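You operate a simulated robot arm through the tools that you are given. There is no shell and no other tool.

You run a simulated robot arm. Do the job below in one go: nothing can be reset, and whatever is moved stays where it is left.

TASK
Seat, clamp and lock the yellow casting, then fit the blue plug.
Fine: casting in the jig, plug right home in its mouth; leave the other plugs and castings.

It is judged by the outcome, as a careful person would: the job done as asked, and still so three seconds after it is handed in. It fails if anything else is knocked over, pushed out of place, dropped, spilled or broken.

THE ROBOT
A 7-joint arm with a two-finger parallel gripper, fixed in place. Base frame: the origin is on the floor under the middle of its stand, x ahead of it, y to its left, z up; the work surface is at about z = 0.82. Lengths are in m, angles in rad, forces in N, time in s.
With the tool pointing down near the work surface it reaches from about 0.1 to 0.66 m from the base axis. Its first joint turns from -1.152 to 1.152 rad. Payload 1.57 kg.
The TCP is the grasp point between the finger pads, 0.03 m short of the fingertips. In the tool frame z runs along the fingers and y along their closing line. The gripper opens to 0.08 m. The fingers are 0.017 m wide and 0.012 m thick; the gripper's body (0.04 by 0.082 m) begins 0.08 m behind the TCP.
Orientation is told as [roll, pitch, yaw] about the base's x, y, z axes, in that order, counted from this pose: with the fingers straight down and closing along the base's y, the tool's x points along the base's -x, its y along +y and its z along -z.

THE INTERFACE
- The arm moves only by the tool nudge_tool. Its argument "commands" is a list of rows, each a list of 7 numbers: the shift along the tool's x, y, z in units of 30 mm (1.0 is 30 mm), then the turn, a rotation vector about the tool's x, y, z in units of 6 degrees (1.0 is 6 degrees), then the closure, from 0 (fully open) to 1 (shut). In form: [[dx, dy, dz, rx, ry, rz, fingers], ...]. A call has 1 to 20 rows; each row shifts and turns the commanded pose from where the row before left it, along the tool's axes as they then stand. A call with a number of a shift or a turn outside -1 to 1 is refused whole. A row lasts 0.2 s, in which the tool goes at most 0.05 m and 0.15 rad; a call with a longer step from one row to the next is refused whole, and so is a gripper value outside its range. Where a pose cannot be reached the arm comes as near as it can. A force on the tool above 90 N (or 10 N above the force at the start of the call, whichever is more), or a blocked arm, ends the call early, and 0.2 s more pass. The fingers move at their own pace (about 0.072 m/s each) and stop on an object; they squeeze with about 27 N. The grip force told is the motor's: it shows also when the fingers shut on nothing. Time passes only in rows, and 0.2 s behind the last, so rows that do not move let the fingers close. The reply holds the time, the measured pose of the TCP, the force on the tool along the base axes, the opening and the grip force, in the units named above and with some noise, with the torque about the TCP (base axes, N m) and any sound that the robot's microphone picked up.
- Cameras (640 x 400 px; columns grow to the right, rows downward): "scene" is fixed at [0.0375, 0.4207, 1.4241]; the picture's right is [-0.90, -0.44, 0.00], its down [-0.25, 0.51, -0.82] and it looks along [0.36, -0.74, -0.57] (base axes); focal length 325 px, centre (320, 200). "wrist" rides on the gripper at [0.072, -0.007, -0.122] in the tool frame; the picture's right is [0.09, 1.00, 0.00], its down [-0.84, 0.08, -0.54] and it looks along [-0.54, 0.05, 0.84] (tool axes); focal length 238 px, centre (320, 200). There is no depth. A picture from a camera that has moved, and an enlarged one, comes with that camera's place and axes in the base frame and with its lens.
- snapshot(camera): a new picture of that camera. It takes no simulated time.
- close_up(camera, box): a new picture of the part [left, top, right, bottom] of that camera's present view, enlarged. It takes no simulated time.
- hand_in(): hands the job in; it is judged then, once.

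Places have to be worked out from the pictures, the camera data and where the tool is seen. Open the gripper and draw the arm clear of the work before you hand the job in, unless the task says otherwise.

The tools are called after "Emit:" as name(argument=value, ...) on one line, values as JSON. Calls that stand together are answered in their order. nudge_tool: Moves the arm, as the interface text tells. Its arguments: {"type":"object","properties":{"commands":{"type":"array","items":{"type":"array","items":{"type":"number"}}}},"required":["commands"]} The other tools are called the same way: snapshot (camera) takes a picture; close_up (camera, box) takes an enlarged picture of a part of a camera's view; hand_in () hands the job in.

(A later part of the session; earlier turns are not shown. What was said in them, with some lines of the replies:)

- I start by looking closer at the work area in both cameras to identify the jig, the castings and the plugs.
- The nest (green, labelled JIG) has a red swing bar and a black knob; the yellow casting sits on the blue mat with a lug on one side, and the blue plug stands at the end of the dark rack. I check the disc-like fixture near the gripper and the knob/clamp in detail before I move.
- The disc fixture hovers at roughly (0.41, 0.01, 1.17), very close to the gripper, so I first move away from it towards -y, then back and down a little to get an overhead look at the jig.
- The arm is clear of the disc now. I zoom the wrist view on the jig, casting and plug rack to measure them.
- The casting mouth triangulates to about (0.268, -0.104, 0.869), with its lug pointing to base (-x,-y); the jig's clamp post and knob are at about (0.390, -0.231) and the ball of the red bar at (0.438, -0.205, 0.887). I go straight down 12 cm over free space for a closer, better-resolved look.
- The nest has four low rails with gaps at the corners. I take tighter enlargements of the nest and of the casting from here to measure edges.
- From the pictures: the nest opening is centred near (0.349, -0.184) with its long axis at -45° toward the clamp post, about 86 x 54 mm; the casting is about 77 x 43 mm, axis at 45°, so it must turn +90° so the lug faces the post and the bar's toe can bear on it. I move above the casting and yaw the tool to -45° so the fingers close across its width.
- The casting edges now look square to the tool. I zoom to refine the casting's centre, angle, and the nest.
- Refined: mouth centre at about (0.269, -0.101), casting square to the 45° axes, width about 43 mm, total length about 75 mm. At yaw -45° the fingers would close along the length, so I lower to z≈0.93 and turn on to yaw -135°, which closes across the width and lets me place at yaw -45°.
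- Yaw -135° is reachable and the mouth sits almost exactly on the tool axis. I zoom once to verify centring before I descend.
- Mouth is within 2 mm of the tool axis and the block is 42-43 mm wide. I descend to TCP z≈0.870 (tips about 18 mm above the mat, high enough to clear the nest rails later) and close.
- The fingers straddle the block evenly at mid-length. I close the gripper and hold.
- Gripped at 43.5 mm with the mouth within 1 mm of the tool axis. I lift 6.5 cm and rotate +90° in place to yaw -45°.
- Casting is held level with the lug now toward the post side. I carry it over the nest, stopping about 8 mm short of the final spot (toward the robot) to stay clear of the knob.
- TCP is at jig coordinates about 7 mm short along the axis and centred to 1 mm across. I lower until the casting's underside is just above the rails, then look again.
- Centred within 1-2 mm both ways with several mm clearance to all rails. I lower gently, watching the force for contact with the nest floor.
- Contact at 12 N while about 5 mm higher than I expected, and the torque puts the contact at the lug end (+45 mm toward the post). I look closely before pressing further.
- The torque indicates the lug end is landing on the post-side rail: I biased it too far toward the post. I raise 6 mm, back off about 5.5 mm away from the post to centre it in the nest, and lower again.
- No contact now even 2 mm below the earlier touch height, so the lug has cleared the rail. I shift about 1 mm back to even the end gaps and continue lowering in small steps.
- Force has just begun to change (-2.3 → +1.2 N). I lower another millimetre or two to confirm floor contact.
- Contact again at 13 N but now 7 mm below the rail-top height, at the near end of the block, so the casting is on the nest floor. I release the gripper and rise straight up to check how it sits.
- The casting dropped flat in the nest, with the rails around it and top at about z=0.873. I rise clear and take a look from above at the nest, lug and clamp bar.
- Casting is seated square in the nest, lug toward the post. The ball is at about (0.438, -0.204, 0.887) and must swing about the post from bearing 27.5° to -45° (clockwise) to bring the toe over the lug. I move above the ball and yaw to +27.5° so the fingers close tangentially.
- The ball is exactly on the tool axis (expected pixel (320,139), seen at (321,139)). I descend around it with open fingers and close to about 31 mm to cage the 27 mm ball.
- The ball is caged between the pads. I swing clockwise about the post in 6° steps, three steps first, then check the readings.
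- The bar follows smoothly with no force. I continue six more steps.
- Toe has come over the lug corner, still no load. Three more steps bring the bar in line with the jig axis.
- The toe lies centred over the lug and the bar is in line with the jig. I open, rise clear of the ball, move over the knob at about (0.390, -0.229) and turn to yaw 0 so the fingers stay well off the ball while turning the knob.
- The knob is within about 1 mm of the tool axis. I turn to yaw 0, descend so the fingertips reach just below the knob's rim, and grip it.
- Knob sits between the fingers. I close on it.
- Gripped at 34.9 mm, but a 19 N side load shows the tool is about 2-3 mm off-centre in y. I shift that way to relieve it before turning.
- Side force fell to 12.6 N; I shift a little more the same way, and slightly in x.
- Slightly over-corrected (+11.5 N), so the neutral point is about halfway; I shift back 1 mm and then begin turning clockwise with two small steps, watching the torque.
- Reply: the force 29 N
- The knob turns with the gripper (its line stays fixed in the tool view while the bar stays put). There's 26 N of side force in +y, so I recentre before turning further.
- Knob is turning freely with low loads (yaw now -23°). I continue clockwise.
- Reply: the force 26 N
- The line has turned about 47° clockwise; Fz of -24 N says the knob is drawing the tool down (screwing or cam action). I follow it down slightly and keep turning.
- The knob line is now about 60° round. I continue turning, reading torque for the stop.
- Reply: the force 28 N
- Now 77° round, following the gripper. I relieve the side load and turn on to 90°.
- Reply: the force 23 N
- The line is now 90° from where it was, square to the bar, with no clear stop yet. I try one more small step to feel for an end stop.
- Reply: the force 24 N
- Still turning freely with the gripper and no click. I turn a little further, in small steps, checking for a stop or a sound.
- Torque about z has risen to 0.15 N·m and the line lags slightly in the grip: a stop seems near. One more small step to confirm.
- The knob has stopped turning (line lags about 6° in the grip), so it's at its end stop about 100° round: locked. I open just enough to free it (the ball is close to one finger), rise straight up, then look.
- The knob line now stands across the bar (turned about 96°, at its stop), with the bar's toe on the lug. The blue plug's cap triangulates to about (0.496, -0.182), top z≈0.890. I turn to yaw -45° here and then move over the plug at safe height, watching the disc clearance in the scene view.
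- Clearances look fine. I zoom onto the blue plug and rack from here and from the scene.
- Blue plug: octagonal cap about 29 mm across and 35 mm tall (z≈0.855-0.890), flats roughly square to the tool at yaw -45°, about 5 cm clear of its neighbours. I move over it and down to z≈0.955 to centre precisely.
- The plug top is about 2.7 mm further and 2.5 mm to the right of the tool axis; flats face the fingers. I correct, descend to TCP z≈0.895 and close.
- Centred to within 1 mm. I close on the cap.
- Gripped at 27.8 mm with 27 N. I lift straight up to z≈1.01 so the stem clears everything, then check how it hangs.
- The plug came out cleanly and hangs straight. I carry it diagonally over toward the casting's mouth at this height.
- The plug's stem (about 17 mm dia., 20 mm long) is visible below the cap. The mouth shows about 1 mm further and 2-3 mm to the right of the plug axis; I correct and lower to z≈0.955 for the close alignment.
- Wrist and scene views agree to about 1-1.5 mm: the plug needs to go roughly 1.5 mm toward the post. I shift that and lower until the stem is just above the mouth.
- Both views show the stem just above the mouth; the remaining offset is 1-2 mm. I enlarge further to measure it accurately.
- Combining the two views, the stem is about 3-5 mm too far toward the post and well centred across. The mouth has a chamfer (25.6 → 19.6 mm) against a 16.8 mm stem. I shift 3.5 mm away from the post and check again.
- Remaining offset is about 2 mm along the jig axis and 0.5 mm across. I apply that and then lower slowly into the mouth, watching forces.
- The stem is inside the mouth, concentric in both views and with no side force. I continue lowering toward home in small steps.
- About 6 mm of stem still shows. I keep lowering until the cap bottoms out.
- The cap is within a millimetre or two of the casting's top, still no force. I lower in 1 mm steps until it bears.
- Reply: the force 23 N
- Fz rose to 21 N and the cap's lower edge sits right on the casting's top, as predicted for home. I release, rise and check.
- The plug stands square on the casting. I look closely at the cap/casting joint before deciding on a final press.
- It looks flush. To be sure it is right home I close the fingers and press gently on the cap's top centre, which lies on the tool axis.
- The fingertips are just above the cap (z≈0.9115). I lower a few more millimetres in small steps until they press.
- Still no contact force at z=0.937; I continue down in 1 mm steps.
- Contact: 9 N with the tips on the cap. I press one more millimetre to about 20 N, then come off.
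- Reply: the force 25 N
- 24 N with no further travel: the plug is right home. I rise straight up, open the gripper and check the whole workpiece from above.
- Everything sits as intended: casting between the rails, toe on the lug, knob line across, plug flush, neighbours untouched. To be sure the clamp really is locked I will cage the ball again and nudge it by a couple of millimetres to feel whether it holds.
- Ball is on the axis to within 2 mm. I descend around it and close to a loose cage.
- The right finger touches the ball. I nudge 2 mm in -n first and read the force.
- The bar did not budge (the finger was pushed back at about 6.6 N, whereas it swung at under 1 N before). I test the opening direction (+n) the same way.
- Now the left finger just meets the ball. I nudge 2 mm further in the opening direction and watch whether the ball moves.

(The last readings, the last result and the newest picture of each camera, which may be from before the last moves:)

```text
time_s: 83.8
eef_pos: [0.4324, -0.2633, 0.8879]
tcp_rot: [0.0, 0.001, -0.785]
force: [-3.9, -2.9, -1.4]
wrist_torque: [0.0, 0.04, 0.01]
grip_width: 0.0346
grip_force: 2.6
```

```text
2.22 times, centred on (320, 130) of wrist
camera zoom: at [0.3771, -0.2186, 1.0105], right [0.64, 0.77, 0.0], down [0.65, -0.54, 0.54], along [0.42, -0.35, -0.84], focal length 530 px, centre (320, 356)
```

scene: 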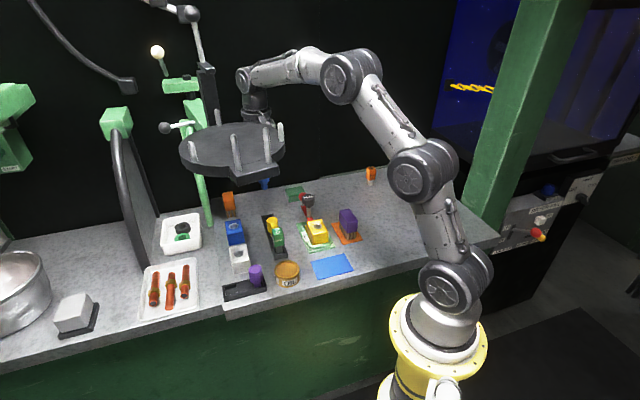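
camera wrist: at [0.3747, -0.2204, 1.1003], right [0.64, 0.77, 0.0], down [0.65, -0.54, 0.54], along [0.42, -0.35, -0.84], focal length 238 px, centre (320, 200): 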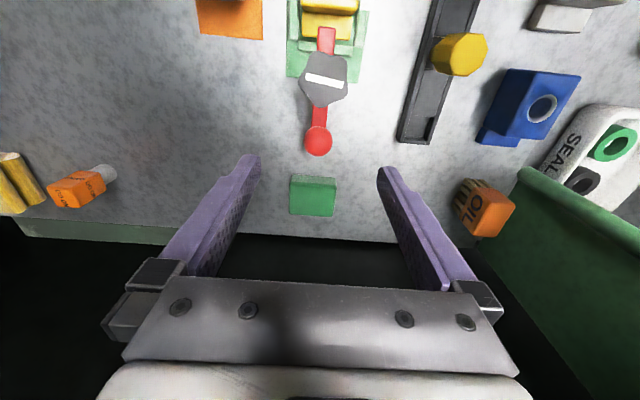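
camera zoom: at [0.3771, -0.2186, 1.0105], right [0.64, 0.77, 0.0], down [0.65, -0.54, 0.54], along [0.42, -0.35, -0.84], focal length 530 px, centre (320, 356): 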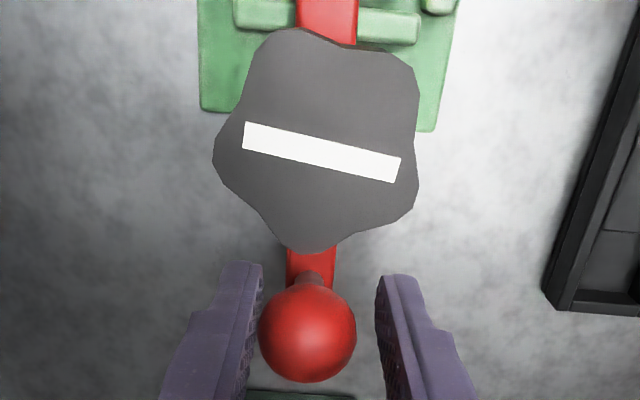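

The ball holds in both directions, so the clamp is locked. I centre, open fully, rise and draw the arm back to the clear spot used earlier.

Emit:
nudge_tool(commands=[[0, -0.1, 0, 0, 0, 0, 0.5], [0, 0, 0, 0, 0, 0, 0], [0, 0, 0, 0, 0, 0, 0], [0, 0, -0.7, 0, 0, 0, 0], [0, 0, -0.9, 0, 0, 0, 0], [0, 0, -0.9, 0, 0, 0, 0], [0, 0, -0.9, 0, 0, 0, 0], [0, 0, -0.9, 0, 0, 0, 0], [0, 0, -0.9, 0, 0, 0, 0], [0.9, 0, 0, 0, 0, 0, 0], [0.9, -0.1, 0, 0, 0, 0, 0], [0.9, -0.1, 0, 0, 0, 0, 0], [0.9, -0.2, 0, 0, 0, 0, 0], [0.9, -0.3, 0, 0, 0, 0, 0], [0.9, -0.3, 0, 0, 0, 0, 0], [0, 0, 0, 0, 0, 0, 0]])

Emit:
snapshot(camera="wrist")

Emit:
snapshot(camera="scene")

Emit:
close_up(camera="scene", box=[215, 175, 375, 295])

```text
time_s: 87.2
eef_pos: [0.2947, -0.1721, 1.0443]
tcp_rot: [0.0, -0.002, -0.785]
force: [0.1, -0.7, 0.0]
wrist_torque: [0.02, 0.03, 0.03]
grip_width: 0.0802
grip_force: 0.0
```

```text
taken
camera wrist: at [0.2392, -0.1277, 1.1662], right [0.64, 0.77, 0.0], down [0.65, -0.54, 0.54], along [0.42, -0.35, -0.84], focal length 238 px, centre (320, 200)
```

wrist: 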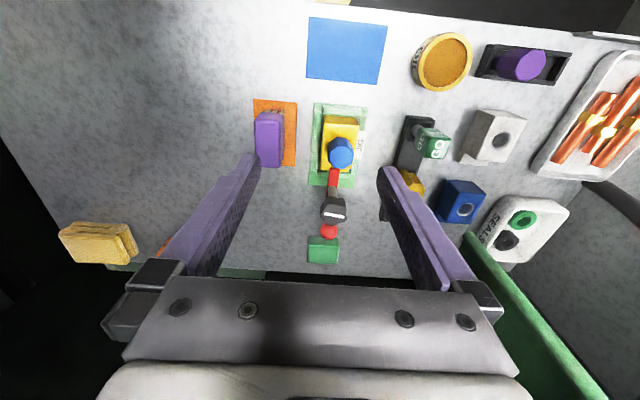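

```text
taken
```

scene: 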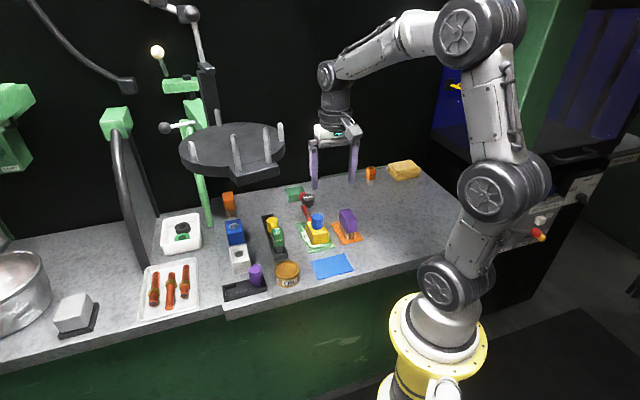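

```text
3.33 times, centred on (295, 235) of scene
camera zoom: at [0.0375, 0.4207, 1.4241], right [-0.9, -0.44, 0.0], down [-0.25, 0.51, -0.82], along [0.36, -0.74, -0.57], focal length 1084 px, centre (403, 83)
```

zoom: 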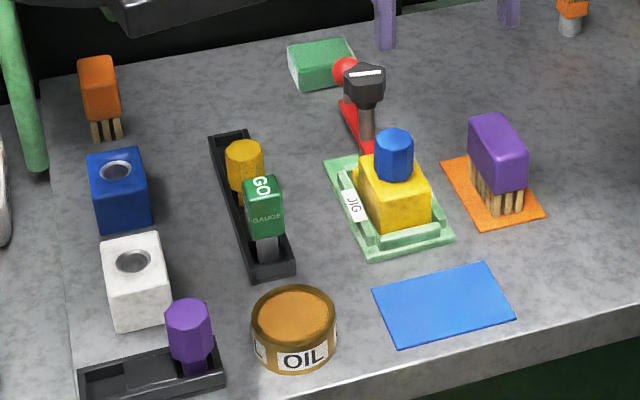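

All neighbours are where they were, and the casting, clamp, knob and plug look right. I draw the arm a bit further up and back before handing in.

Emit:
nudge_tool(commands=[[0.3, -0.5, -0.7, 0, 0, 0, 0], [0.3, -0.7, -0.7, 0, 0, 0, 0], [0.3, -0.7, -0.6, 0, 0, 0, 0], [0, 0, 0, 0, 0, 0, 0], [0, 0, 0, 0, 0, 0, 0]])

Emit:
close_up(camera="scene", box=[275, 170, 375, 270])

```text
time_s: 88.4
eef_pos: [0.2355, -0.1938, 1.1045]
tcp_rot: [-0.001, -0.001, -0.785]
force: [0.0, 0.3, -0.4]
wrist_torque: [0.01, -0.02, 0.01]
grip_width: 0.0798
grip_force: 0.1
```

```text
4.00 times, centred on (325, 220) of scene
camera zoom: at [0.0375, 0.4207, 1.4241], right [-0.9, -0.44, 0.0], down [-0.25, 0.51, -0.82], along [0.36, -0.74, -0.57], focal length 1300 px, centre (300, 120)
```

zoom: 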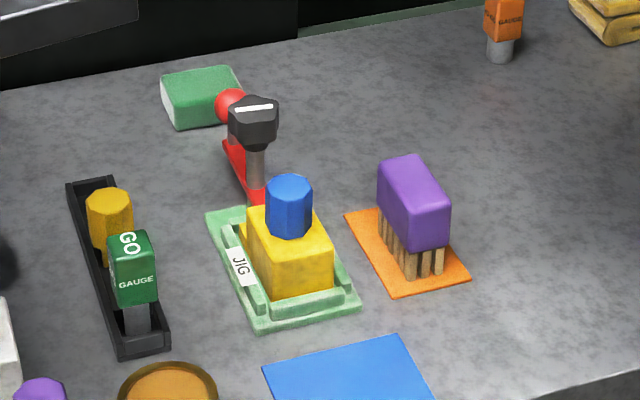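

The arm is clear with the gripper open. The casting is seated and clamped, the knob is locked, and the blue plug is home. I hand in the job.

Emit:
hand_in()

```text
The job is handed in.
```

The yellow casting is seated in the jig, clamped and locked, and the blue plug is pressed home in its mouth. The job is handed in, but no verdict has come back yet.

- **Casting:** it sits flat on the nest floor between the rails, with its lug toward the clamp post. On the first try the lug end landed on the post-side rail. I lifted it, moved it back a few millimetres and reseated it.
- **Clamp and lock:** the red bar's toe is over the lug. I turned the black knob clockwise about 96° to its stop. I then pushed the ball on the bar both ways with about 5–7 N, and it did not move. Before locking, it had swung freely.
- **Plug:** the cap is flush on the casting top. I pressed on it with about 24 N, and it went no further.
- **Everything else:** the other plugs and castings, the gauges and the rest of the bench were left alone and looked undisturbed in the last pictures.

The gripper is open and the arm is drawn back clear of the work.
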